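You operate a simulated robot arm through the tools that you are given. There is no shell and no other tool. Be economical: measure what you need, move in short steps, check, and stop when the job is done.

The job below is to be done with a simulated two-armed robot. You get a single attempt, and the scene is never put back.

TASK
Close the lower blue drawer. Push the blue cabinet door shut. Open the upper blue drawer, put the yellow cap from the inside of the upper blue drawer on the console end of the board table, then shut the drawer. Fetch the loose red knob and set it on the middle shelf of the parts table. Fetch the wide roller and set it on the top of the assembly table. Put the pale pad on the top of the parts table away on the top of the blue cabinet. Put the tub marked "thickener" from the top of the parts table on the small white panel and the tub that says "wood glue" on the top of the assembly table. Pull the middle right blue drawer open. Do these in any order. Set down upright: wide roller, pale pad.

The check looks at the end state, three seconds after you hand in, the way a careful person would. Anything else that was tipped, shoved, dropped, spilled or broken makes it a failure. Lids that push on must go on centred and level and be pressed home; caps that screw on are set level and turned clockwise until they are tight.

THE ROBOT
Two 7-joint arms with two-finger grippers on one trunk, on a base that drives. Base frame: it is fixed to the floor where the robot stands at the start and does not move with it; the origin is under the middle of the robot, x ahead of it, y to its left, z up. Readings come in m, rad, newtons and seconds.
The left shoulder is at the start at [0.06, 0.179, 1.068], the right one opposite. With the tool pointing down near the work surface each hand reaches from about 0.1 to 0.62 m from the robot's upright axis, wherever it stands, measured 20 degrees to its own side. Places, roughly: blue cabinet door [0.5, -0.4, 0.5]; console end of the board table [1.1, -1.2, 0.9]; glue tub, small tub [2.75, 1.5, 1]; loose red knob (4x4x5 cm) [2.6, 1.7, 0.9]; lower blue drawer [0.6, 0.1, 0.2]; middle right blue drawer [-1.3, 1.6, 0.5]; middle shelf of the parts table [2.7, 1.7, 0.4]; pale pad (7x5x7 cm) [2.8, 1.6, 0.9]; small white panel (26x11x2 cm) [2.7, 1.8, 0.9]; top of the assembly table [1.7, 3.2, 0.9]; top of the blue cabinet [0.8, -0.1, 0.9]; upper blue drawer [0.7, 0.1, 0.7]; wide roller (6x9x11 cm) [2.7, 1.5, 0.9]; yellow cap (3x3x3 cm) [0.6, 0.1, 0.7]. Payload 1.96 kg a hand.
The tool frame of a hand sits at the grasp point between the pads (the TCP): z along the fingers, y along the line on which they close. The tips reach 0.02 m beyond it. Largest opening 0.072 m; the body of the gripper starts 0.038 m behind the TCP.
Orientation is that of the tool frame in the base frame, as a unit quaternion [x, y, z, w]. With the fingers straight down and closing along the base's y, the tool's x points along the base's -x, its y along +y and its z along -z.

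THE INTERFACE
- The arms move only by the tool nudge_tool. It takes "left_commands", "right_commands" or both (then of equal length, played together; a hand with none holds still); each is one flat list of numbers, 7 for each row, row after row: the turn, a rotation vector about the base's x, y, z in rad, then the shift along the base's x, y, z in m, then the finger opening in m, from 0 to 0.072. In form: [ax, ay, az, x, y, z, grip, ax, ay, az, x, y, z, grip, ...]. A call has 1 to 20 rows; each row shifts and turns the commanded pose from where the row before left it. Each row takes 0.2 s and may step no farther than 0.05 m and 0.15 rad from the row before; otherwise, or with a gripper value out of range, the whole call is refused. Where a pose cannot be reached the arm comes as near as it can. A force on the tool above 40 N (or 10 N above the force at the start of the call, whichever is more), or a blocked arm, ends the call early, and 0.2 s more pass. The fingers move at their own pace (about 0.153 m/s each) and stop on an object; they squeeze with about 37 N. The grip force told is the motor's: it shows also when the fingers shut on nothing. Time passes only in rows, and 0.2 s behind the last, so rows that do not move let the fingers close. The reply holds the time, the measured pose of the TCP, the force on the tool along the base axes, the opening and the grip force, in the units named above and with some noise, with the torque about the TCP (base axes, N m) and any sound that the robot's microphone picked up.
- Cameras (640 x 400 px; columns grow to the right, rows downward): "scene" is now at [0.0184, -0.007, 1.6051]; the picture's right is [-0.00, -1.00, 0.00], its down [-0.85, 0.00, -0.53] and it looks along [0.53, -0.00, -0.85] (base axes); focal length 272 px, centre (320, 200). "left" rides on the left gripper at [0.071, -0.019, -0.082] in its tool frame; the picture's right is [0.26, 0.97, 0.00], its down [-0.67, 0.18, -0.72] and it looks along [-0.69, 0.19, 0.70] (tool axes); focal length 280 px, centre (320, 200). "right" rides on the right gripper at [0.071, 0.019, -0.082] in its tool frame; the picture's right is [-0.26, 0.96, 0.00], its down [-0.67, -0.18, -0.72] and it looks along [-0.69, -0.19, 0.70] (tool axes); focal length 280 px, centre (320, 200). There is no depth. A picture from a camera that has moved, and an enlarged one, comes with that camera's place and axes in the base frame and with its lens. The place of the scene camera against the robot may be out by one fixed shift of up to 0.012 m in any direction.
- get_image(camera): a new picture of that camera. The clock stands still meanwhile.
- lift_body(by): slides the trunk up (or, below 0, down) by that many m; the arms and the scene camera ride with it, the base frame stays. It gives what a move gives, with no picture.
- roll_base(legs): drives the robot by 1 to 6 legs, each [ahead, left, turn to the left] in m, m and rad, along the robot's own axes; the way and the turn of a leg run together, so that a leg with both is an arc; at most 1.5 m and 3.142 rad a leg. The arms and the cameras ride along, it lands a little off, and it stops where it bumps. It gives what a move gives.
- aim_head(pan, tilt): turns the head with the scene camera to pan (to the left, within 1.501 rad either way) and tilt (down, from -0.506 to 1.204), counted from straight ahead of the robot. It gives what a move gives.
- close_up(camera, box): a new picture of the part [left, top, right, bottom] of that camera's present view, enlarged. The clock stands still meanwhile.
- sign_off(): hands the job in; it is judged then, once.

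Go step by step. Nothing tells you exact positions but the pictures and the camera data: compare them with the known pose of the tool, close in by small moves and look again before you grip or let go. The budget is 493 turns and 264 pictures, counting those below and the enlarged ones. Unless the task says otherwise, let go and move clear before handing in, and close with one line.

The tools are called after "Call:" as name(argument=value, ...) on one line, values as JSON. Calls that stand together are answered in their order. nudge_tool: Moves the arms, as the interface text tells. Its arguments: {"type":"object","properties":{"left_commands":{"type":"array","items":{"type":"number"}},"right_commands":{"type":"array","items":{"type":"number"}}},"required":[]} The other tools are called the same way: lift_body (by) slides the trunk up or down; roll_base (legs) drives the base; aim_head (pan, tilt) turns the head that bears the scene camera; get_image (camera) takes a picture; close_up (camera, box) takes an enlarged picture of a part of a camera's view; sign_off () hands the job in.

At the start:

```text
t: 0.0
left_ee_pos: [0.4504, 0.0931, 1.0685]
left_tool_rot: [0.0, 1.0, 0.0, 0.0]
left_force: [-0.8, -0.2, 0.4]
left_ft_torque: [0.0, -0.02, 0.02]
left_gripper_width: 0.072
left_finger_force: 0.1
right_ee_pos: [0.328, -0.23, 1.0675]
right_tool_rot: [0.001, 1.0, 0.0, 0.001]
right_force: [1.0, 0.1, -0.5]
right_ft_torque: [-0.01, 0.02, 0.01]
right_gripper_width: 0.072
right_finger_force: 0.0
trunk travel left (down, up): [-0.713, 0.277]
robot x, y, heading: [-0.0012, -0.0015, 0.002]
head pan, tilt: [-0.002, 1.016]
```

scene: 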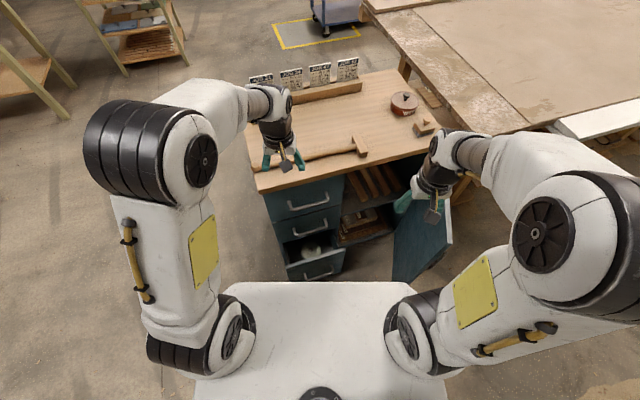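
right: 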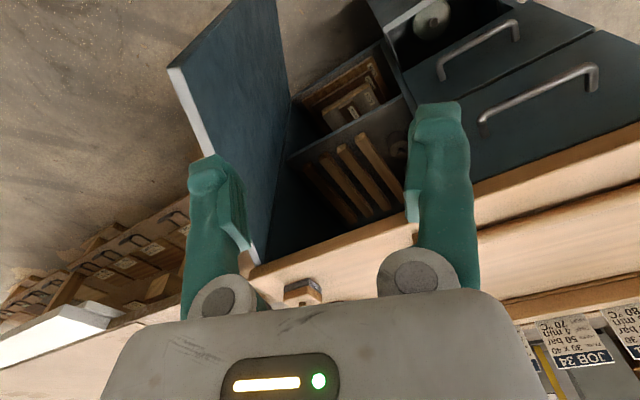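
left: 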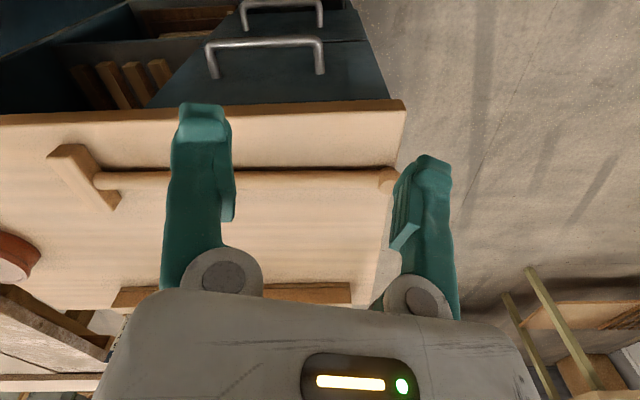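

I see the blue cabinet ahead with its lower drawer and its door open. I'll take a closer look at it before moving.

Call:
close_up(camera="scene", box=[230, 50, 470, 300])

Call:
aim_head(pan=0.9, tilt=0.5)

Call:
get_image(camera="scene")

Call:
aim_head(pan=-0.5, tilt=0.6)

Call:
get_image(camera="scene")

```text
1.60 times, centred on (350, 175) of scene
camera zoom: at [0.0184, -0.007, 1.6051], right [0.0, -1.0, 0.0], down [-0.85, 0.0, -0.53], along [0.53, 0.0, -0.85], focal length 436 px, centre (272, 240)
```

zoom: 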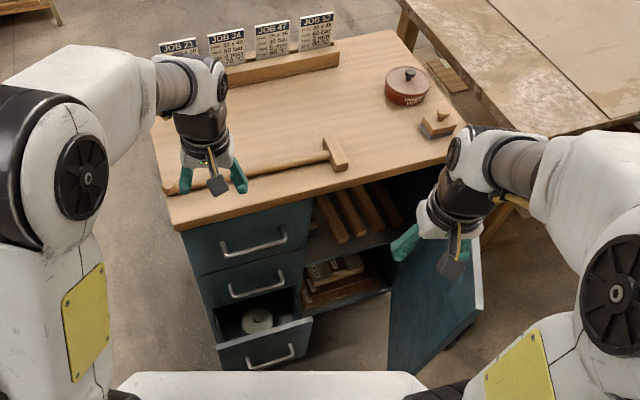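

```text
t: 1.2
left_ee_pos: [0.4522, 0.0915, 1.0685]
left_tool_rot: [0.0, 1.0, 0.001, 0.0]
left_force: [-0.2, 0.0, 0.1]
left_ft_torque: [-0.02, -0.01, 0.02]
left_gripper_width: 0.0721
left_finger_force: 0.1
right_ee_pos: [0.3292, -0.2304, 1.0681]
right_tool_rot: [0.0, 1.0, 0.001, -0.001]
right_force: [-0.3, 0.2, -0.2]
right_ft_torque: [-0.05, 0.02, -0.03]
right_gripper_width: 0.0722
right_finger_force: 0.1
trunk travel left (down, up): [-0.713, 0.277]
robot x, y, heading: [-0.0009, -0.0022, 0.001]
head pan, tilt: [0.901, 0.499]
```

```text
259 pictures are left
camera scene: at [0.0064, 0.0644, 1.6472], right [0.78, -0.62, 0.0], down [-0.3, -0.38, -0.88], along [0.55, 0.69, -0.48], focal length 272 px, centre (320, 200)
```

scene: 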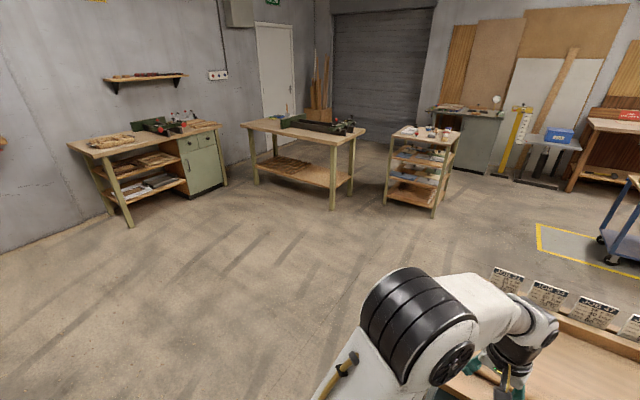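

```text
t: 2.7
left_ee_pos: [0.4509, 0.0924, 1.0677]
left_tool_rot: [0.0, 1.0, 0.0, 0.0]
left_force: [-0.2, -1.2, -0.2]
left_ft_torque: [0.02, 0.0, 0.05]
left_gripper_width: 0.0719
left_finger_force: 0.0
right_ee_pos: [0.3289, -0.2295, 1.0686]
right_tool_rot: [0.001, 1.0, 0.0, 0.0]
right_force: [-0.1, -0.2, -0.7]
right_ft_torque: [0.01, 0.0, -0.01]
right_gripper_width: 0.072
right_finger_force: 0.1
trunk travel left (down, up): [-0.713, 0.277]
robot x, y, heading: [0.0032, 0.0019, -0.0]
head pan, tilt: [-0.499, 0.6]
```

```text
258 pictures are left
camera scene: at [0.0274, -0.0491, 1.6382], right [-0.48, -0.88, 0.0], down [-0.5, 0.27, -0.83], along [0.72, -0.39, -0.56], focal length 272 px, centre (320, 200)
```

scene: 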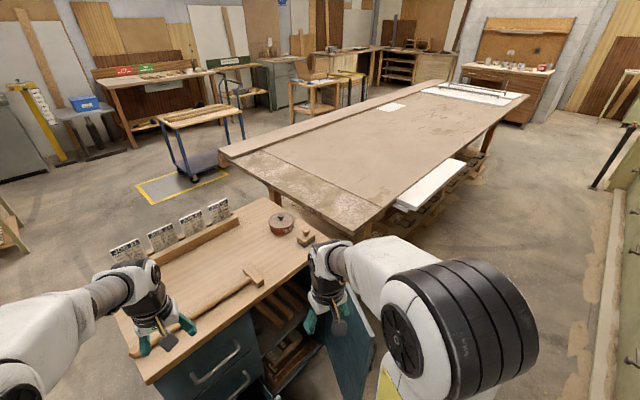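

I see the cabinet, the long board table to the right and three tables at left. I'll zoom in on the board table, since I need to know which end has the console, and on the parts table.

Call:
close_up(camera="scene", box=[210, 70, 540, 270])

Call:
aim_head(pan=-0.9, tilt=0.5)

Call:
close_up(camera="scene", box=[100, 50, 500, 300])

Call:
aim_head(pan=0.9, tilt=0.4)

Call:
close_up(camera="scene", box=[220, 100, 480, 260])

```text
1.94 times, centred on (375, 170) of scene
camera zoom: at [0.0274, -0.0491, 1.6382], right [-0.48, -0.88, 0.0], down [-0.5, 0.27, -0.83], along [0.72, -0.39, -0.56], focal length 528 px, centre (213, 258)
```

zoom: 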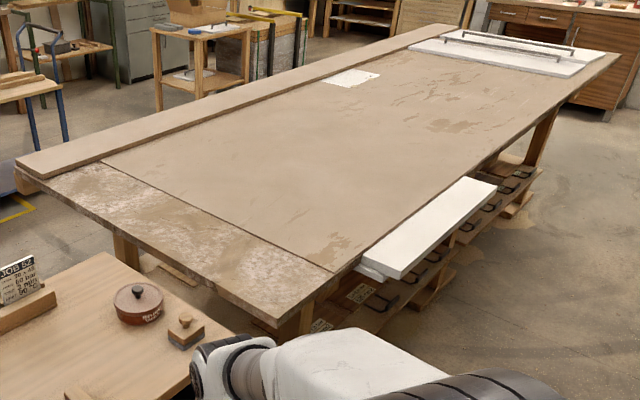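

```text
t: 3.6
left_ee_pos: [0.4521, 0.0932, 1.0671]
left_tool_rot: [0.0, 1.0, -0.001, 0.001]
left_force: [0.4, 0.0, -0.1]
left_ft_torque: [0.01, 0.01, 0.0]
left_gripper_width: 0.0718
left_finger_force: 0.1
right_ee_pos: [0.3292, -0.2301, 1.0686]
right_tool_rot: [0.001, 1.0, 0.0, 0.0]
right_force: [0.5, 0.0, -0.5]
right_ft_torque: [-0.05, 0.0, -0.01]
right_gripper_width: 0.0721
right_finger_force: 0.0
trunk travel left (down, up): [-0.713, 0.277]
robot x, y, heading: [-0.0012, -0.0011, -0.004]
head pan, tilt: [-0.901, 0.499]
```

```text
1.60 times, centred on (300, 175) of scene
camera zoom: at [0.0064, -0.078, 1.6473], right [-0.78, -0.62, 0.0], down [-0.3, 0.38, -0.88], along [0.55, -0.69, -0.48], focal length 436 px, centre (352, 240)
```

zoom: 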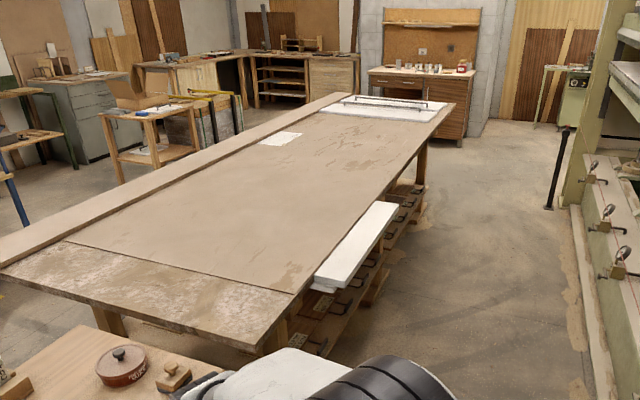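

```text
t: 5.4
left_ee_pos: [0.4519, 0.0921, 1.068]
left_tool_rot: [0.0, 1.0, 0.0, 0.0]
left_force: [0.3, 0.9, 0.7]
left_ft_torque: [-0.03, -0.03, 0.02]
left_gripper_width: 0.0719
left_finger_force: 0.0
right_ee_pos: [0.3294, -0.2295, 1.068]
right_tool_rot: [0.0, 1.0, 0.0, 0.0]
right_force: [0.1, 0.2, -0.3]
right_ft_torque: [-0.01, -0.03, 0.02]
right_gripper_width: 0.072
right_finger_force: 0.0
trunk travel left (down, up): [-0.713, 0.277]
robot x, y, heading: [0.0011, -0.0002, -0.002]
head pan, tilt: [0.901, 0.4]
```

```text
2.46 times, centred on (350, 180) of scene
camera zoom: at [0.0073, 0.0657, 1.6564], right [0.78, -0.62, 0.0], down [-0.24, -0.3, -0.92], along [0.57, 0.72, -0.39], focal length 670 px, centre (246, 249)
```

zoom: 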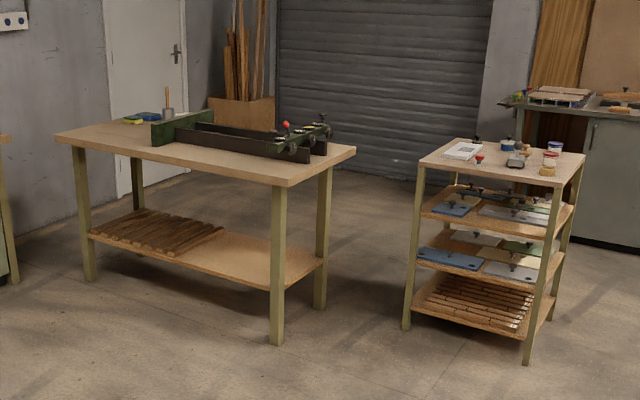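

Next I'll look behind and to the sides for the console and the middle right blue drawer at [-1.3, 1.6].

Call:
aim_head(pan=-1.5, tilt=0.3)

Call:
get_image(camera="scene")

Call:
aim_head(pan=1.5, tilt=0.4)

Call:
get_image(camera="scene")

```text
t: 7.6
left_ee_pos: [0.4525, 0.0926, 1.0684]
left_tool_rot: [0.001, 1.0, 0.0, 0.001]
left_force: [-0.2, 0.5, -0.1]
left_ft_torque: [-0.01, 0.01, 0.0]
left_gripper_width: 0.0722
left_finger_force: 0.1
right_ee_pos: [0.3291, -0.2301, 1.068]
right_tool_rot: [0.0, 1.0, -0.001, 0.0]
right_force: [0.4, -1.1, 0.2]
right_ft_torque: [0.0, -0.04, -0.05]
right_gripper_width: 0.0718
right_finger_force: 0.1
trunk travel left (down, up): [-0.713, 0.277]
robot x, y, heading: [0.0016, -0.0012, 0.004]
head pan, tilt: [-1.499, 0.3]
```

```text
254 pictures are left
camera scene: at [-0.0435, -0.1, 1.6657], right [-1.0, -0.07, 0.0], down [-0.02, 0.29, -0.96], along [0.07, -0.95, -0.3], focal length 272 px, centre (320, 200)
```

scene: 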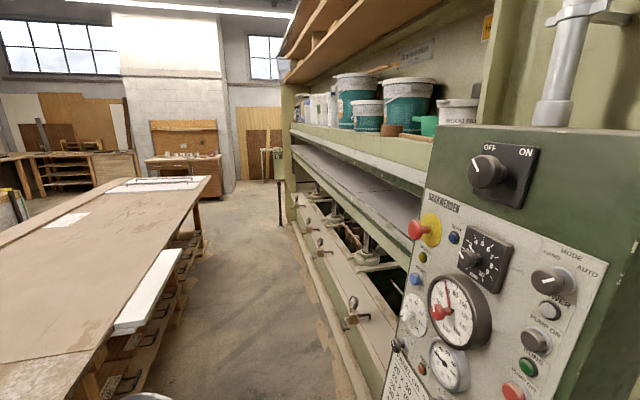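

```text
t: 10.2
left_ee_pos: [0.4522, 0.0921, 1.0669]
left_tool_rot: [0.0, 1.0, 0.001, 0.001]
left_force: [-0.4, -0.1, -0.4]
left_ft_torque: [0.0, 0.0, 0.02]
left_gripper_width: 0.0721
left_finger_force: 0.1
right_ee_pos: [0.3284, -0.2301, 1.0679]
right_tool_rot: [-0.001, 1.0, 0.0, -0.001]
right_force: [-0.5, 0.8, -0.4]
right_ft_torque: [-0.01, 0.01, 0.01]
right_gripper_width: 0.0719
right_finger_force: 0.0
trunk travel left (down, up): [-0.713, 0.277]
robot x, y, heading: [0.0008, 0.0013, 0.003]
head pan, tilt: [1.499, 0.4]
```

```text
253 pictures are left
camera scene: at [-0.0436, 0.0856, 1.6564], right [1.0, -0.07, 0.0], down [-0.03, -0.39, -0.92], along [0.07, 0.92, -0.39], focal length 272 px, centre (320, 200)
```

scene: 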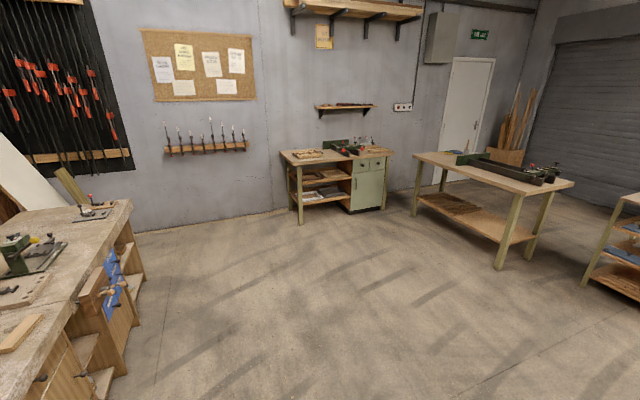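

The press console stands beside the near end of the board table, so that is the console end. I'll pull both hands in, back off a little and square up to the cabinet, which looks turned about 0.3 rad.

Call:
nudge_tool(left_commands=[0, 0, 0, -0.04, 0.02, 0, 0.072, 0, 0, 0, -0.04, 0.02, 0, 0.072, 0, 0, 0, -0.04, 0.02, 0, 0.072, 0, 0, 0, -0.04, 0.02, 0, 0.072], right_commands=[0, 0, 0, -0.01, -0.02, 0, 0.072, 0, 0, 0, -0.01, -0.02, 0, 0.072, 0, 0, 0, -0.01, -0.02, 0, 0.072, 0, 0, 0, -0.01, -0.02, 0, 0.072])

Call:
roll_base(legs=[[-0.25, 0, 0], [0, 0, 0.3]])

Call:
aim_head(pan=0, tilt=0.75)

Call:
get_image(camera="scene")

```text
t: 11.2
left_ee_pos: [0.2869, 0.1727, 1.0676]
left_tool_rot: [0.0, 1.0, 0.0, 0.001]
left_force: [0.1, 0.6, 1.1]
left_ft_torque: [-0.01, -0.01, 0.01]
left_gripper_width: 0.0719
left_finger_force: 0.2
right_ee_pos: [0.2861, -0.3097, 1.0698]
right_tool_rot: [0.0, 1.0, 0.001, 0.001]
right_force: [-0.1, 0.4, 0.7]
right_ft_torque: [0.01, 0.01, 0.03]
right_gripper_width: 0.0721
right_finger_force: 0.0
trunk travel left (down, up): [-0.713, 0.277]
robot x, y, heading: [0.0017, 0.0023, 0.0]
head pan, tilt: [1.499, 0.4]
```

```text
t: 14.0
left_ee_pos: [-0.0329, 0.2508, 1.0672]
left_tool_rot: [-0.148, 0.989, 0.0, 0.0]
left_force: [-0.6, -0.7, -0.5]
left_ft_torque: [0.0, 0.03, -0.02]
left_gripper_width: 0.0719
left_finger_force: 0.0
right_ee_pos: [0.1068, -0.2109, 1.0674]
right_tool_rot: [-0.147, 0.989, 0.0, 0.0]
right_force: [-0.5, -0.4, 0.2]
right_ft_torque: [-0.02, 0.01, -0.02]
right_gripper_width: 0.072
right_finger_force: 0.1
trunk travel left (down, up): [-0.713, 0.277]
robot x, y, heading: [-0.2582, 0.0003, 0.3]
head pan, tilt: [1.499, 0.4]
```

```text
t: 15.6
left_ee_pos: [-0.0321, 0.2506, 1.0679]
left_tool_rot: [-0.147, 0.989, -0.001, -0.001]
left_force: [0.4, 0.6, -0.5]
left_ft_torque: [-0.03, 0.0, -0.02]
left_gripper_width: 0.0719
left_finger_force: 0.2
right_ee_pos: [0.1064, -0.2119, 1.0683]
right_tool_rot: [-0.148, 0.989, 0.0, 0.0]
right_force: [0.5, -0.1, 0.1]
right_ft_torque: [0.04, -0.03, 0.03]
right_gripper_width: 0.0722
right_finger_force: 0.0
trunk travel left (down, up): [-0.713, 0.277]
robot x, y, heading: [-0.2567, -0.0018, 0.293]
head pan, tilt: [0.0, 0.75]
```

```text
252 pictures are left
camera scene: at [-0.2287, 0.0006, 1.6253], right [0.29, -0.96, 0.0], down [-0.65, -0.2, -0.73], along [0.7, 0.21, -0.68], focal length 272 px, centre (320, 200)
```

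scene: 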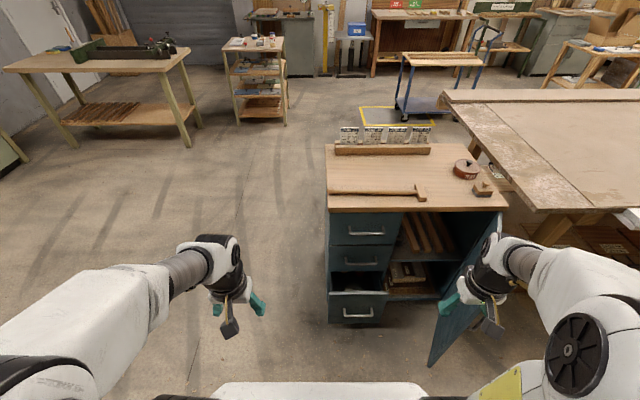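

The robot now faces the cabinet nearly square. I'll lower the trunk to get a second sight line for heights and to bring the arms to drawer level.

Call:
lift_body(by=-0.4)

Call:
aim_head(pan=0, tilt=0.6)

Call:
get_image(camera="scene")

Call:
close_up(camera="scene", box=[300, 140, 540, 300])

```text
t: 19.5
left_ee_pos: [-0.0334, 0.2505, 0.6668]
left_tool_rot: [-0.147, 0.989, 0.0, 0.001]
left_force: [1.1, -0.2, -0.7]
left_ft_torque: [-0.03, -0.01, 0.02]
left_gripper_width: 0.0721
left_finger_force: 0.1
right_ee_pos: [0.1059, -0.2115, 0.668]
right_tool_rot: [-0.147, 0.989, 0.0, -0.001]
right_force: [-0.2, 0.1, -0.8]
right_ft_torque: [-0.02, 0.02, 0.01]
right_gripper_width: 0.072
right_finger_force: 0.0
trunk travel left (down, up): [-0.313, 0.677]
robot x, y, heading: [-0.2649, -0.0007, 0.292]
head pan, tilt: [0.0, 0.75]
```

```text
t: 20.2
left_ee_pos: [-0.033, 0.2512, 0.6678]
left_tool_rot: [-0.147, 0.989, 0.0, 0.0]
left_force: [-0.4, -0.3, 0.5]
left_ft_torque: [0.02, 0.0, 0.02]
left_gripper_width: 0.072
left_finger_force: 0.2
right_ee_pos: [0.106, -0.2114, 0.6681]
right_tool_rot: [-0.147, 0.989, 0.0, 0.0]
right_force: [0.6, 0.5, -0.3]
right_ft_torque: [-0.01, -0.03, -0.03]
right_gripper_width: 0.0719
right_finger_force: 0.1
trunk travel left (down, up): [-0.313, 0.677]
robot x, y, heading: [-0.2605, 0.001, 0.293]
head pan, tilt: [0.0, 0.6]
```

```text
251 pictures are left
camera scene: at [-0.2235, 0.0021, 1.2381], right [0.29, -0.96, 0.0], down [-0.54, -0.16, -0.82], along [0.79, 0.24, -0.57], focal length 272 px, centre (320, 200)
```

scene: 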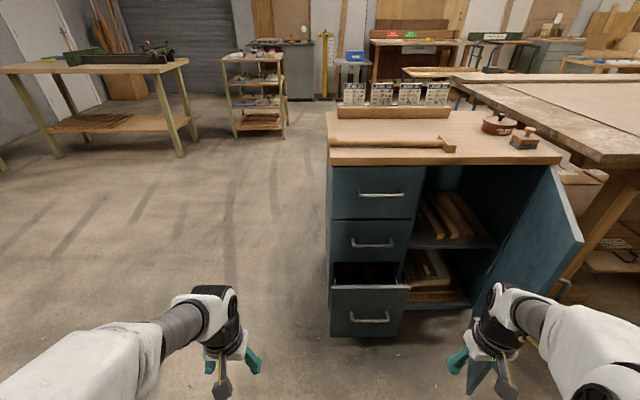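

```text
2.50 times, centred on (420, 220) of scene
camera zoom: at [-0.2235, 0.0021, 1.2381], right [0.29, -0.96, 0.0], down [-0.54, -0.16, -0.82], along [0.79, 0.24, -0.57], focal length 681 px, centre (70, 150)
```

zoom: 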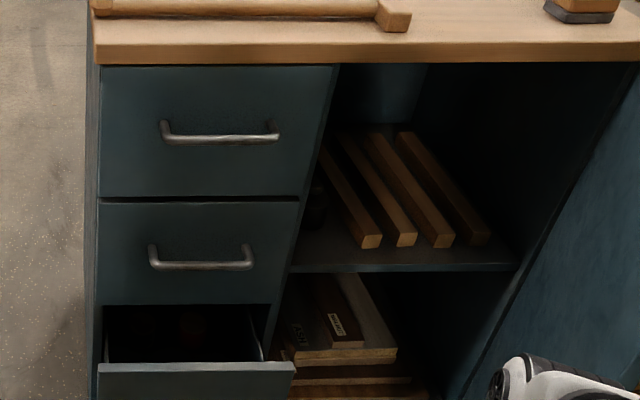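

Triangulating the two views gives the table top at z 0.90, with its front edge 0.74 m ahead of the robot. The upper handle is near 0.745 m ahead, 0.187 m right, z 0.77, and the lower handle near 0.647 m ahead, z 0.27. Now I'll pitch the left hand to point forward.

Call:
nudge_tool(left_commands=[0.0433, -0.1436, 0, 0.019, 0.006, 0, 0, 0.0433, -0.1436, 0, 0.019, 0.006, 0, 0, 0.0433, -0.1436, 0, 0.019, 0.006, 0, 0, 0.0433, -0.1436, 0, 0.019, 0.006, 0, 0, 0.0433, -0.1436, 0, 0.019, 0.006, 0, 0, 0.0433, -0.1436, 0, 0.019, 0.006, 0, 0, 0.0433, -0.1436, 0, 0.019, 0.006, 0, 0, 0.0433, -0.1436, 0, 0.019, 0.006, 0, 0, 0.0433, -0.1436, 0, 0.019, 0.006, 0, 0, 0.0433, -0.1436, 0, 0.019, 0.006, 0, 0, 0.02, -0.067, 0, 0, 0, 0, 0, 0, 0, 0, 0, 0, 0, 0])

Call:
get_image(camera="scene")

Call:
get_image(camera="left")

```text
t: 22.8
left_ee_pos: [0.1862, 0.3191, 0.6772]
left_tool_rot: [-0.105, 0.699, 0.102, 0.7]
left_force: [0.5, -0.3, 1.3]
left_ft_torque: [-0.04, 0.01, 0.01]
left_gripper_width: 0.0
left_finger_force: 29.3
left hand out of reach, approached as far as the arm can: row 2, 3, 4, 5
right_ee_pos: [0.1065, -0.2103, 0.6674]
right_tool_rot: [-0.147, 0.989, 0.0, 0.001]
right_force: [0.7, -0.1, 0.1]
right_ft_torque: [0.02, -0.02, -0.01]
right_gripper_width: 0.0718
right_finger_force: 0.0
trunk travel left (down, up): [-0.313, 0.677]
robot x, y, heading: [-0.262, 0.0008, 0.295]
head pan, tilt: [0.0, 0.6]
```

```text
249 pictures are left
camera scene: at [-0.2235, 0.0021, 1.2382], right [0.29, -0.96, 0.0], down [-0.54, -0.16, -0.83], along [0.79, 0.24, -0.56], focal length 272 px, centre (320, 200)
```

scene: 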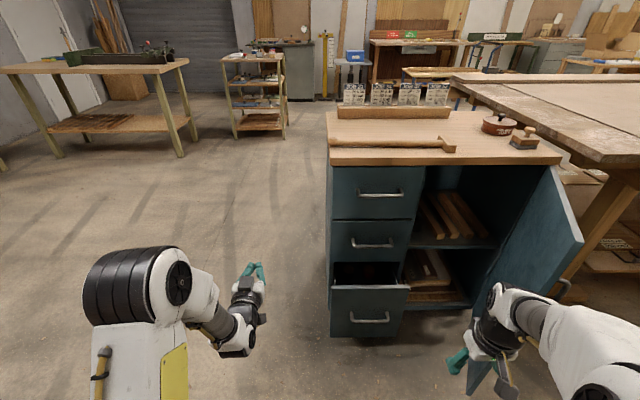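

```text
248 pictures are left
camera left: at [0.1138, 0.2766, 0.6052], right [-0.28, 0.92, -0.26], down [-0.74, -0.03, 0.67], along [0.61, 0.38, 0.69], focal length 280 px, centre (320, 200)
```

left: 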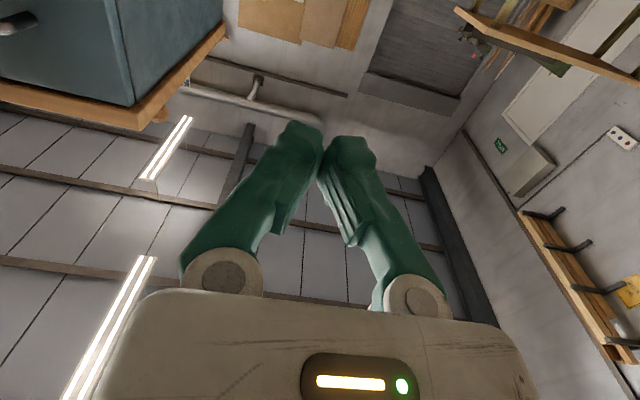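

The forward-pointing pose works. I want the robot shifted right, so I'll check the clearance to the press console first.

Call:
aim_head(pan=-1.5, tilt=0.9)

Call:
get_image(camera="scene")

```text
t: 24.4
left_ee_pos: [0.1865, 0.3189, 0.6772]
left_tool_rot: [-0.105, 0.7, 0.103, 0.699]
left_force: [0.6, 0.1, -0.2]
left_ft_torque: [0.0, 0.0, 0.0]
left_gripper_width: 0.0
left_finger_force: 29.3
right_ee_pos: [0.106, -0.2108, 0.6674]
right_tool_rot: [-0.147, 0.989, 0.0, 0.0]
right_force: [-0.7, -0.4, 0.8]
right_ft_torque: [0.02, 0.0, 0.0]
right_gripper_width: 0.072
right_finger_force: 0.1
trunk travel left (down, up): [-0.313, 0.677]
robot x, y, heading: [-0.261, 0.0025, 0.29]
head pan, tilt: [-1.499, 0.901]
```

```text
247 pictures are left
camera scene: at [-0.2808, -0.094, 1.2134], right [-0.93, -0.36, 0.0], down [-0.28, 0.73, -0.62], along [0.22, -0.58, -0.78], focal length 272 px, centre (320, 200)
```

scene: 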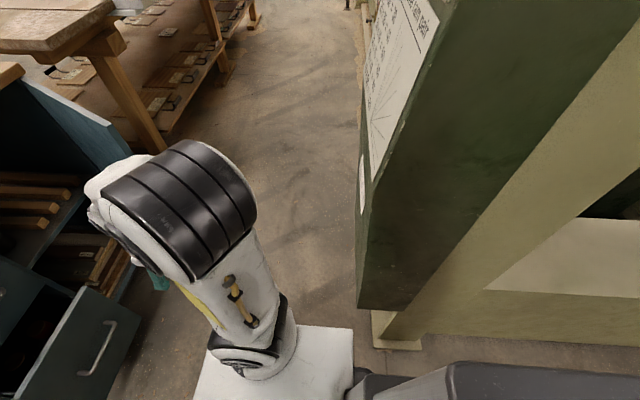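

The console box is close at my right rear, so I won't shift right. The right hand sits straight ahead of the drawers anyway. I'll pitch it forward and pass around the door's free edge, which is about 0.44 m ahead and 0.53 m right.

Call:
nudge_tool(right_commands=[0.0433, -0.1436, 0, 0.0107, -0.0114, 0, 0, 0.0433, -0.1436, 0, 0.0107, -0.0114, 0, 0, 0.0433, -0.1436, 0, 0.0107, -0.0114, 0, 0, 0.0433, -0.1436, 0, 0.0107, -0.0114, 0, 0, 0.0433, -0.1436, 0, 0.0107, -0.0114, 0, 0, 0.0433, -0.1436, 0, 0.0107, -0.0114, 0, 0, 0.0433, -0.1436, 0, 0.0107, -0.0114, 0, 0, 0.0433, -0.1436, 0, 0.0107, -0.0114, 0, 0, 0.0433, -0.1436, 0, 0.0107, -0.0114, 0, 0, 0.0433, -0.1436, 0, 0.0107, -0.0114, 0, 0, 0.02, -0.067, 0, 0, 0, 0, 0, 0, 0, 0, 0, 0, 0, 0])

Call:
aim_head(pan=-0.6, tilt=0.8)

Call:
get_image(camera="scene")

```text
t: 27.0
left_ee_pos: [0.1873, 0.3185, 0.6772]
left_tool_rot: [-0.104, 0.7, 0.102, 0.699]
left_force: [0.1, -0.6, 0.2]
left_ft_torque: [0.01, -0.02, -0.03]
left_gripper_width: 0.0001
left_finger_force: 29.5
right_ee_pos: [0.2051, -0.299, 0.7314]
right_tool_rot: [-0.096, 0.765, 0.074, 0.632]
right_force: [0.2, -0.1, -1.0]
right_ft_torque: [0.0, -0.03, 0.02]
right_gripper_width: 0.0
right_finger_force: 29.5
right hand out of reach, approached as far as the arm can: row 8, 9, 10, 11
trunk travel left (down, up): [-0.313, 0.677]
robot x, y, heading: [-0.2587, 0.0016, 0.299]
head pan, tilt: [-1.499, 0.901]
```

```text
t: 28.2
left_ee_pos: [0.1863, 0.3187, 0.6768]
left_tool_rot: [-0.104, 0.7, 0.101, 0.699]
left_force: [0.6, 0.3, 0.1]
left_ft_torque: [-0.02, 0.03, 0.02]
left_gripper_width: 0.0
left_finger_force: 29.4
right_ee_pos: [0.2051, -0.2986, 0.7297]
right_tool_rot: [-0.097, 0.765, 0.074, 0.632]
right_force: [-0.4, 0.2, -0.4]
right_ft_torque: [0.01, -0.01, -0.01]
right_gripper_width: 0.0001
right_finger_force: 29.8
trunk travel left (down, up): [-0.313, 0.677]
robot x, y, heading: [-0.2631, 0.0006, 0.3]
head pan, tilt: [-0.6, 0.799]
```

```text
246 pictures are left
camera scene: at [-0.2311, -0.0479, 1.2213], right [-0.3, -0.95, 0.0], down [-0.68, 0.22, -0.7], along [0.66, -0.21, -0.72], focal length 272 px, centre (320, 200)
```

scene: 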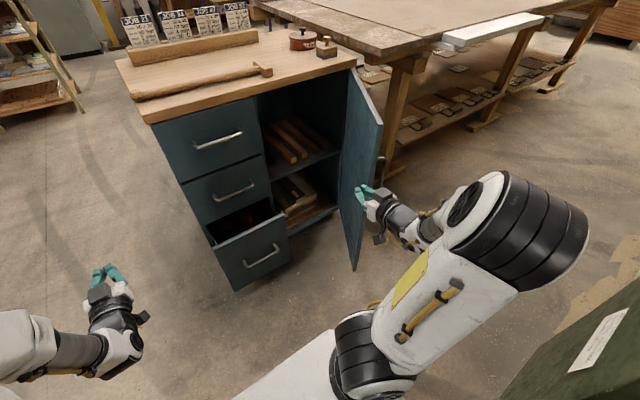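

The right hand is just in front of the door's free edge. I'll move it right, past the edge.

Call:
nudge_tool(right_commands=[0, 0, 0, 0.008, -0.039, 0, 0, 0, 0, 0, 0.008, -0.039, 0, 0, 0, 0, 0, 0.008, -0.039, 0, 0, 0, 0, 0, 0.008, -0.039, 0, 0, 0, 0, 0, 0.008, -0.039, 0, 0, 0, 0, 0, 0.008, -0.039, 0, 0])

Call:
get_image(camera="scene")

```text
t: 29.6
left_ee_pos: [0.1862, 0.3186, 0.6763]
left_tool_rot: [-0.104, 0.7, 0.102, 0.7]
left_force: [-0.4, 0.0, 1.0]
left_ft_torque: [-0.01, -0.03, -0.02]
left_gripper_width: 0.0
left_finger_force: 29.5
right_ee_pos: [0.2318, -0.378, 0.7895]
right_tool_rot: [-0.096, 0.767, 0.072, 0.63]
right_force: [-0.5, 1.1, -0.6]
right_ft_torque: [-0.02, 0.0, -0.01]
right_gripper_width: 0.0
right_finger_force: 29.9
right hand out of reach, approached as far as the arm can: row 1, 2, 3, 4, 5, 6
trunk travel left (down, up): [-0.313, 0.677]
robot x, y, heading: [-0.261, 0.001, 0.297]
head pan, tilt: [-0.6, 0.799]
```

```text
245 pictures are left
camera scene: at [-0.231, -0.0478, 1.2213], right [-0.3, -0.95, 0.0], down [-0.68, 0.22, -0.7], along [0.66, -0.21, -0.72], focal length 272 px, centre (320, 200)
```

scene: 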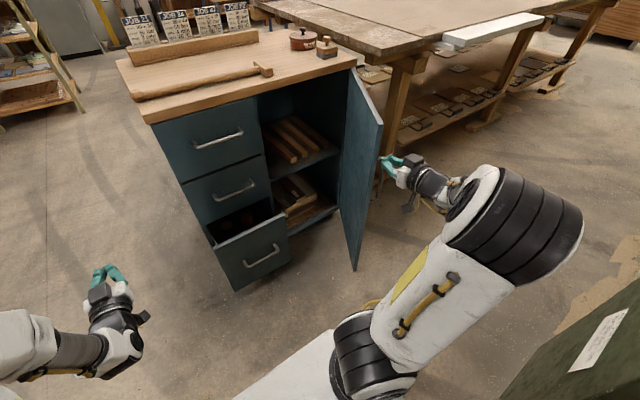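

The hand is joint-limited in this direction. I'll yaw it to the right so it points radially outward and see if it reaches better.

Call:
nudge_tool(right_commands=[0, 0, -0.15, 0, 0, 0, 0, 0, 0, -0.15, 0, 0, 0, 0, 0, 0, -0.15, 0, 0, 0, 0, 0, 0, -0.15, 0, 0, 0, 0, 0, 0, 0, 0, 0, 0, 0])

Call:
get_image(camera="scene")

```text
t: 30.8
left_ee_pos: [0.1874, 0.3186, 0.6772]
left_tool_rot: [-0.105, 0.7, 0.102, 0.699]
left_force: [0.6, 0.2, 0.3]
left_ft_torque: [0.0, -0.02, -0.01]
left_gripper_width: 0.0002
left_finger_force: 29.4
right_ee_pos: [0.2313, -0.3819, 0.7898]
right_tool_rot: [0.134, 0.761, -0.116, 0.624]
right_force: [0.1, 1.1, -0.3]
right_ft_torque: [-0.01, -0.01, 0.02]
right_gripper_width: 0.0001
right_finger_force: 29.4
trunk travel left (down, up): [-0.313, 0.677]
robot x, y, heading: [-0.26, 0.0022, 0.295]
head pan, tilt: [-0.6, 0.799]
```

```text
244 pictures are left
camera scene: at [-0.2311, -0.0479, 1.2213], right [-0.3, -0.95, 0.0], down [-0.68, 0.22, -0.7], along [0.66, -0.21, -0.72], focal length 272 px, centre (320, 200)
```

scene: 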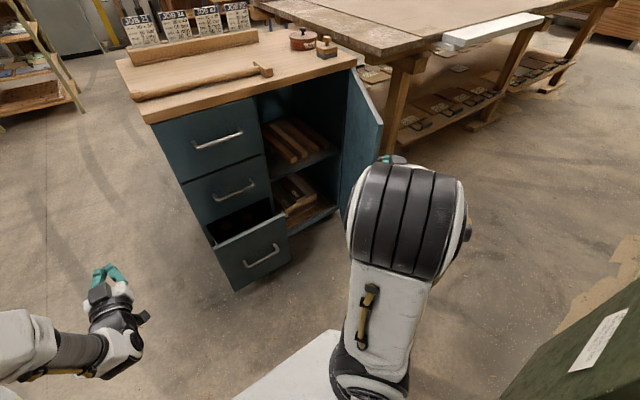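

With the yaw the hand has room. I'll move right 0.16 m, then forward.

Call:
nudge_tool(right_commands=[0, 0, 0, 0.008, -0.039, -0.01, 0, 0, 0, 0, 0.008, -0.039, -0.01, 0, 0, 0, 0, 0.008, -0.039, -0.01, 0, 0, 0, 0, 0.008, -0.039, -0.01, 0, 0, 0, 0, 0.02, -0.01, -0.01, 0, 0, 0, 0, 0.02, -0.01, -0.01, 0, 0, 0, 0, 0, 0, 0, 0])

Call:
get_image(camera="scene")

```text
t: 32.4
left_ee_pos: [0.1871, 0.3181, 0.676]
left_tool_rot: [-0.104, 0.7, 0.102, 0.699]
left_force: [0.5, 0.6, 0.6]
left_ft_torque: [0.0, 0.02, 0.0]
left_gripper_width: 0.0
left_finger_force: 29.7
right_ee_pos: [0.3038, -0.5594, 0.7303]
right_tool_rot: [0.133, 0.76, -0.114, 0.626]
right_force: [-1.1, 0.0, -0.1]
right_ft_torque: [-0.01, 0.01, -0.01]
right_gripper_width: 0.0002
right_finger_force: 29.5
trunk travel left (down, up): [-0.313, 0.677]
robot x, y, heading: [-0.2609, 0.0026, 0.301]
head pan, tilt: [-0.6, 0.799]
```

```text
243 pictures are left
camera scene: at [-0.231, -0.0479, 1.2213], right [-0.3, -0.95, 0.0], down [-0.68, 0.22, -0.7], along [0.66, -0.21, -0.72], focal length 272 px, centre (320, 200)
```

scene: 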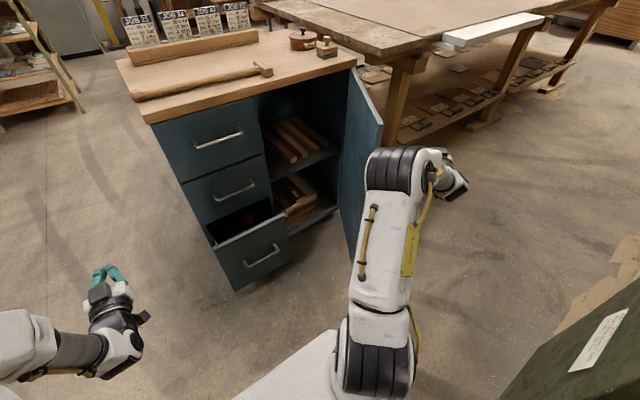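

Call:
nudge_tool(right_commands=[0, 0, 0, 0.038, 0.01, -0.01, 0, 0, 0, 0, 0.038, 0.01, -0.01, 0, 0, 0, 0, 0.038, 0.01, -0.01, 0, 0, 0, 0.15, 0, 0, 0, 0, 0, 0, 0.15, 0, 0, 0, 0, 0, 0, 0.15, 0, 0, 0, 0, 0, 0, 0.15, 0, 0, 0, 0, 0, 0, 0, 0, 0, 0, 0])

Call:
get_image(camera="scene")

Call:
get_image(camera="right")

```text
t: 34.2
left_ee_pos: [0.186, 0.3172, 0.677]
left_tool_rot: [-0.105, 0.7, 0.102, 0.699]
left_force: [0.5, -0.2, -0.4]
left_ft_torque: [-0.03, -0.04, -0.02]
left_gripper_width: 0.0
left_finger_force: 29.5
right_ee_pos: [0.4183, -0.5282, 0.7028]
right_tool_rot: [-0.096, 0.765, 0.073, 0.633]
right_force: [0.4, -0.2, 1.1]
right_ft_torque: [0.02, 0.0, 0.0]
right_gripper_width: 0.0002
right_finger_force: 29.2
trunk travel left (down, up): [-0.313, 0.677]
robot x, y, heading: [-0.2601, 0.0046, 0.299]
head pan, tilt: [-0.6, 0.799]
```

```text
242 pictures are left
camera scene: at [-0.231, -0.0478, 1.2214], right [-0.3, -0.95, 0.0], down [-0.68, 0.22, -0.7], along [0.66, -0.21, -0.72], focal length 272 px, centre (320, 200)
```

scene: 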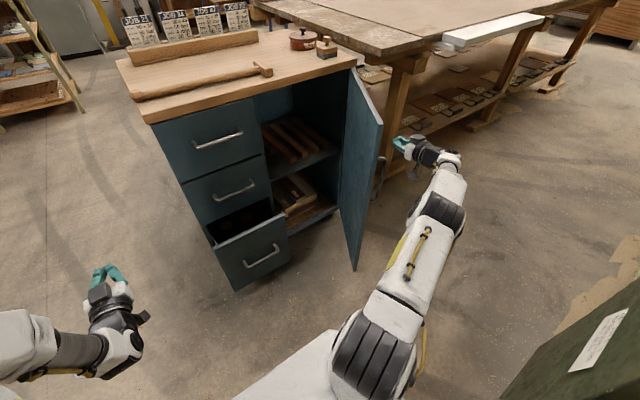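

```text
241 pictures are left
camera right: at [0.3232, -0.5327, 0.648], right [-0.18, 0.95, 0.25], down [-0.52, -0.31, 0.8], along [0.84, 0.02, 0.55], focal length 280 px, centre (320, 200)
```

right: 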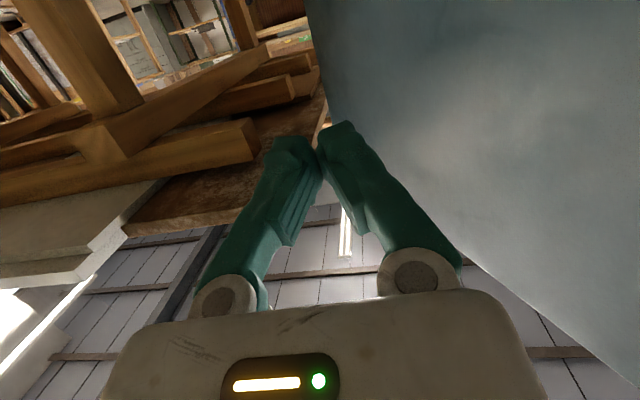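

The right hand is now on the door's outer side, pointing forward. I'll sweep left and forward along the door's arc.

Call:
nudge_tool(right_commands=[0, 0, 0, -0.0088, 0.0287, 0, 0, 0, 0, 0, -0.0088, 0.0287, 0, 0, 0, 0, 0, -0.0088, 0.0287, 0, 0, 0, 0, 0, -0.0088, 0.0287, 0, 0, 0, 0, 0, 0.0082, 0.0298, 0, 0, 0, 0, 0, 0.0082, 0.0298, 0, 0, 0, 0, 0, 0.0082, 0.0298, 0, 0, 0, 0, 0, 0.0082, 0.0298, 0, 0])

Call:
get_image(camera="scene")

```text
t: 36.0
left_ee_pos: [0.1867, 0.319, 0.6761]
left_tool_rot: [-0.105, 0.7, 0.102, 0.699]
left_force: [-0.1, -0.6, 0.0]
left_ft_torque: [0.0, 0.01, 0.0]
left_gripper_width: 0.0
left_finger_force: 29.6
right_ee_pos: [0.4149, -0.2908, 0.7038]
right_tool_rot: [-0.097, 0.765, 0.074, 0.632]
right_force: [-0.8, -0.8, -0.4]
right_ft_torque: [-0.01, -0.01, -0.01]
right_gripper_width: 0.0
right_finger_force: 30.0
trunk travel left (down, up): [-0.313, 0.677]
robot x, y, heading: [-0.2606, -0.0024, 0.293]
head pan, tilt: [-0.6, 0.799]
```

```text
240 pictures are left
camera scene: at [-0.2309, -0.0475, 1.2213], right [-0.3, -0.95, 0.0], down [-0.68, 0.22, -0.7], along [0.66, -0.21, -0.72], focal length 272 px, centre (320, 200)
```

scene: 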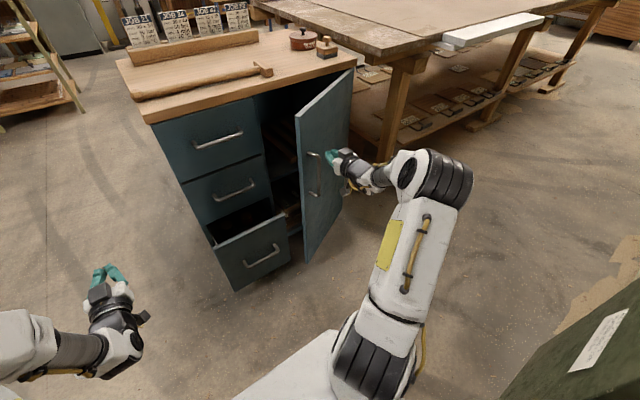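

The door follows the hand. Continuing the arc.

Call:
nudge_tool(right_commands=[0, 0, 0, 0.0237, 0.0222, 0, 0, 0, 0, 0, 0.0237, 0.0222, 0, 0, 0, 0, 0, 0.0237, 0.0202, 0, 0, 0, 0, 0, 0.0199, 0.0105, 0, 0, 0, 0, 0, 0.0199, 0.0105, 0, 0, 0, 0, 0, 0.0199, 0.0105, 0, 0])

Call:
get_image(camera="scene")

```text
t: 37.4
left_ee_pos: [0.1865, 0.3184, 0.6759]
left_tool_rot: [-0.105, 0.7, 0.102, 0.699]
left_force: [0.1, -0.3, -0.5]
left_ft_torque: [0.01, -0.03, -0.02]
left_gripper_width: 0.0
left_finger_force: 29.5
right_ee_pos: [0.547, -0.1976, 0.7035]
right_tool_rot: [-0.097, 0.766, 0.073, 0.631]
right_force: [-0.4, -0.7, 0.0]
right_ft_torque: [0.01, 0.03, 0.01]
right_gripper_width: 0.0
right_finger_force: 29.5
trunk travel left (down, up): [-0.313, 0.677]
robot x, y, heading: [-0.2594, 0.0032, 0.294]
head pan, tilt: [-0.6, 0.799]
```

```text
239 pictures are left
camera scene: at [-0.2307, -0.0477, 1.2213], right [-0.3, -0.95, 0.0], down [-0.68, 0.22, -0.7], along [0.66, -0.21, -0.72], focal length 272 px, centre (320, 200)
```

scene: 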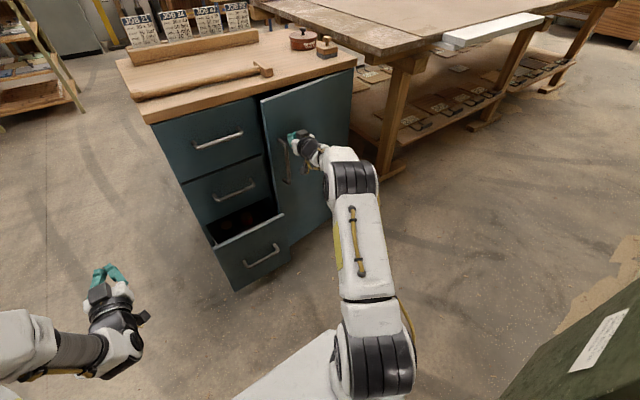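

Call:
nudge_tool(right_commands=[0, 0, 0, 0.0191, 0.0059, 0, 0, 0, 0, 0, 0.0191, 0.0059, 0, 0, 0, 0, 0, 0.0096, 0.003, 0, 0, 0, 0, 0, 0.0096, 0.003, 0, 0, 0, 0, 0, 0.0096, 0.003, 0, 0])

Call:
get_image(camera="scene")

```text
t: 38.4
left_ee_pos: [0.1838, 0.3178, 0.6793]
left_tool_rot: [-0.103, 0.698, 0.1, 0.701]
left_force: [0.3, -0.9, -0.5]
left_ft_torque: [0.02, -0.02, 0.02]
left_gripper_width: 0.0
left_finger_force: 29.6
right_ee_pos: [0.5986, -0.1799, 0.7035]
right_tool_rot: [-0.098, 0.766, 0.075, 0.631]
right_force: [-34.1, 0.3, 6.0]
right_ft_torque: [0.17, -0.12, 0.36]
right_gripper_width: 0.0001
right_finger_force: 29.4
right hand out of reach, approached as far as the arm can: row 5
trunk travel left (down, up): [-0.313, 0.677]
robot x, y, heading: [-0.2661, 0.0005, 0.294]
head pan, tilt: [-0.6, 0.799]
stopped in row 5 (right hand): the force on the tool passed its limit at 62 N (the readings are from after the stop); the commanded pose is now the measured one
```

```text
238 pictures are left
camera scene: at [-0.2371, -0.0474, 1.2216], right [-0.3, -0.95, 0.0], down [-0.68, 0.22, -0.7], along [0.67, -0.21, -0.71], focal length 272 px, centre (320, 200)
```

scene: 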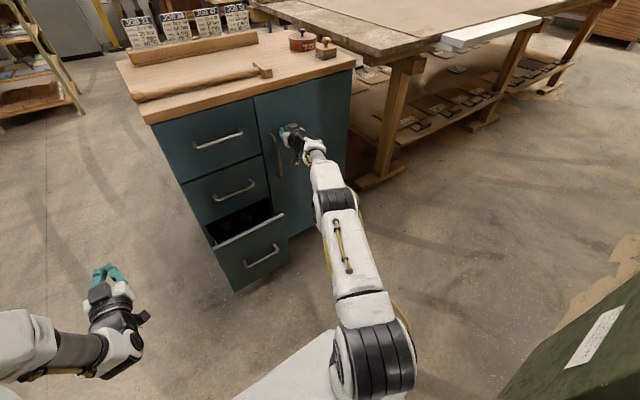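

The door is shut. I'll back off, centre the right hand on the drawers and lower the trunk for the lower drawer.

Call:
nudge_tool(right_commands=[0, 0, 0, -0.0358, -0.011, 0, 0, 0, 0, 0, -0.0358, -0.011, 0, 0, 0, 0, 0, -0.0358, -0.011, 0, 0, 0, 0, 0, -0.0358, -0.011, 0, 0, 0, 0, 0, -0.022, 0.0317, 0, 0, 0, 0, 0, -0.022, 0.0317, 0, 0, 0, 0, 0, -0.022, 0.0317, 0, 0, 0, 0, 0, -0.022, 0.0317, 0, 0, 0, 0, 0, -0.022, 0.0317, 0, 0, 0, 0, 0, -0.022, 0.0317, 0, 0, 0, 0, 0, 0, 0, 0, 0])

Call:
lift_body(by=-0.31)

Call:
aim_head(pan=-0.2, tilt=0.7)

Call:
get_image(camera="scene")

```text
t: 40.8
left_ee_pos: [0.1856, 0.3185, 0.6776]
left_tool_rot: [-0.104, 0.7, 0.102, 0.7]
left_force: [-0.2, -0.7, 0.9]
left_ft_torque: [0.03, -0.01, -0.03]
left_gripper_width: 0.0002
left_finger_force: 29.6
right_ee_pos: [0.3706, -0.0961, 0.698]
right_tool_rot: [-0.096, 0.768, 0.074, 0.629]
right_force: [0.1, 0.1, 0.2]
right_ft_torque: [-0.01, 0.0, -0.03]
right_gripper_width: 0.0
right_finger_force: 29.1
right hand out of reach, approached as far as the arm can: row 9, 10
trunk travel left (down, up): [-0.313, 0.677]
robot x, y, heading: [-0.2608, 0.0018, 0.294]
head pan, tilt: [-0.6, 0.799]
```

```text
t: 43.9
left_ee_pos: [0.1864, 0.3182, 0.3662]
left_tool_rot: [-0.104, 0.7, 0.101, 0.7]
left_force: [-0.5, -0.6, -0.1]
left_ft_torque: [0.0, 0.0, 0.02]
left_gripper_width: 0.0001
left_finger_force: 29.7
right_ee_pos: [0.3701, -0.0957, 0.3895]
right_tool_rot: [-0.097, 0.768, 0.074, 0.629]
right_force: [-0.4, 0.1, 0.5]
right_ft_torque: [0.01, 0.01, 0.03]
right_gripper_width: 0.0
right_finger_force: 29.6
trunk travel left (down, up): [-0.003, 0.987]
robot x, y, heading: [-0.261, -0.004, 0.292]
head pan, tilt: [-0.6, 0.799]
```

```text
t: 44.8
left_ee_pos: [0.1865, 0.3187, 0.3663]
left_tool_rot: [-0.104, 0.7, 0.101, 0.7]
left_force: [0.1, 0.8, -0.8]
left_ft_torque: [0.04, -0.02, -0.01]
left_gripper_width: 0.0
left_finger_force: 29.7
right_ee_pos: [0.3703, -0.0973, 0.3889]
right_tool_rot: [-0.096, 0.768, 0.074, 0.629]
right_force: [-0.8, 0.6, 0.6]
right_ft_torque: [-0.01, 0.02, 0.03]
right_gripper_width: 0.0001
right_finger_force: 29.9
trunk travel left (down, up): [-0.003, 0.987]
robot x, y, heading: [-0.2618, 0.0009, 0.291]
head pan, tilt: [-0.201, 0.7]
```

```text
237 pictures are left
camera scene: at [-0.2241, -0.0156, 0.9195], right [0.09, -1.0, 0.0], down [-0.64, -0.06, -0.76], along [0.76, 0.07, -0.64], focal length 272 px, centre (320, 200)
```

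scene: 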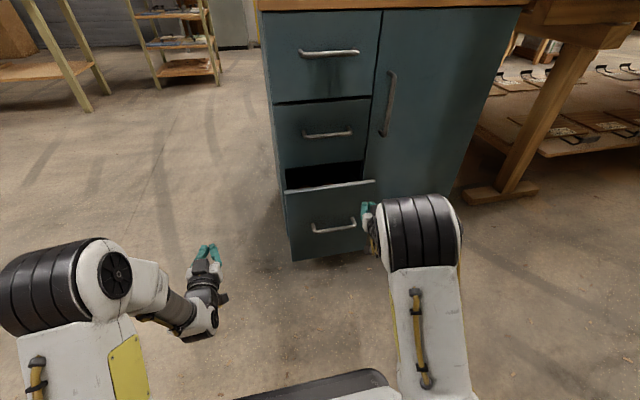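

The drawer front spans roughly z 0.15–0.43 with the handle at z 0.27. I'll centre the fist just above the handle and push forward.

Call:
nudge_tool(right_commands=[0, 0, 0, -0.01, 0.033, -0.025, 0, 0, 0, 0, -0.01, 0.033, -0.025, 0, 0, 0, 0, 0, 0, 0, 0, 0, 0, 0, 0.0287, 0.0086, 0, 0, 0, 0, 0, 0.0287, 0.0086, 0, 0, 0, 0, 0, 0.0287, 0.0086, 0, 0, 0, 0, 0, 0.0287, 0.0086, 0, 0])

Call:
get_image(camera="scene")

```text
t: 46.4
left_ee_pos: [0.1878, 0.3175, 0.3661]
left_tool_rot: [-0.103, 0.7, 0.101, 0.7]
left_force: [-0.6, -0.6, -0.8]
left_ft_torque: [-0.02, 0.0, 0.01]
left_gripper_width: 0.0
left_finger_force: 29.2
right_ee_pos: [0.4801, -0.055, 0.3976]
right_tool_rot: [-0.097, 0.768, 0.074, 0.629]
right_force: [-0.4, -0.3, 0.2]
right_ft_torque: [0.0, 0.02, 0.0]
right_gripper_width: 0.0
right_finger_force: 29.3
right hand out of reach, approached as far as the arm can: row 1, 2, 6
trunk travel left (down, up): [-0.003, 0.987]
robot x, y, heading: [-0.2586, 0.0027, 0.291]
head pan, tilt: [-0.201, 0.7]
```

```text
236 pictures are left
camera scene: at [-0.2242, -0.0156, 0.9196], right [0.09, -1.0, 0.0], down [-0.64, -0.06, -0.76], along [0.76, 0.07, -0.64], focal length 272 px, centre (320, 200)
```

scene: 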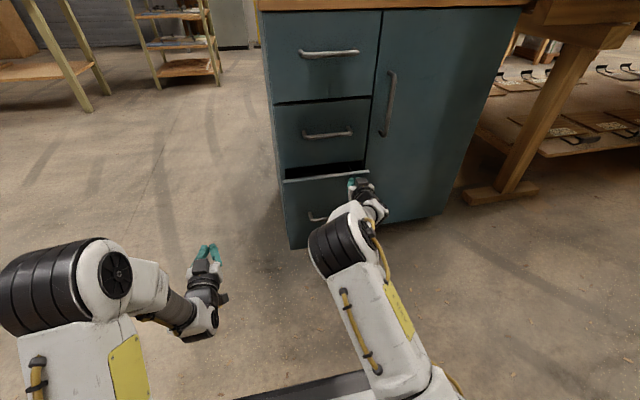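

It is closing. I'll keep pushing, a bit lower.

Call:
nudge_tool(right_commands=[0, 0, 0, 0.0287, 0.012, -0.005, 0, 0, 0, 0, 0.0191, 0.0059, -0.005, 0, 0, 0, 0, 0.0096, 0.003, 0, 0, 0, 0, 0, 0.0096, 0.003, 0, 0, 0, 0, 0, 0.0096, 0.003, 0, 0])

Call:
get_image(camera="scene")

```text
t: 47.5
left_ee_pos: [0.1856, 0.3178, 0.3662]
left_tool_rot: [-0.103, 0.699, 0.101, 0.7]
left_force: [0.1, -0.9, 0.3]
left_ft_torque: [-0.01, 0.01, -0.01]
left_gripper_width: 0.0
left_finger_force: 29.6
right_ee_pos: [0.5514, -0.0304, 0.3884]
right_tool_rot: [-0.097, 0.768, 0.074, 0.629]
right_force: [-16.2, -1.7, 5.7]
right_ft_torque: [-0.01, -0.15, 0.17]
right_gripper_width: 0.0001
right_finger_force: 29.9
trunk travel left (down, up): [-0.003, 0.987]
robot x, y, heading: [-0.2615, 0.001, 0.291]
head pan, tilt: [-0.201, 0.7]
stopped in row 5 (right hand): the force on the tool passed its limit at 59 N (the readings are from after the stop); the commanded pose is now the measured one
```

```text
235 pictures are left
camera scene: at [-0.2259, -0.0157, 0.9197], right [0.09, -1.0, 0.0], down [-0.64, -0.06, -0.77], along [0.76, 0.07, -0.64], focal length 272 px, centre (320, 200)
```

scene: 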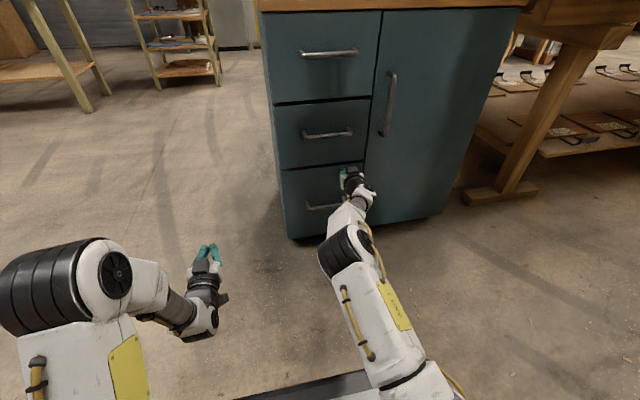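

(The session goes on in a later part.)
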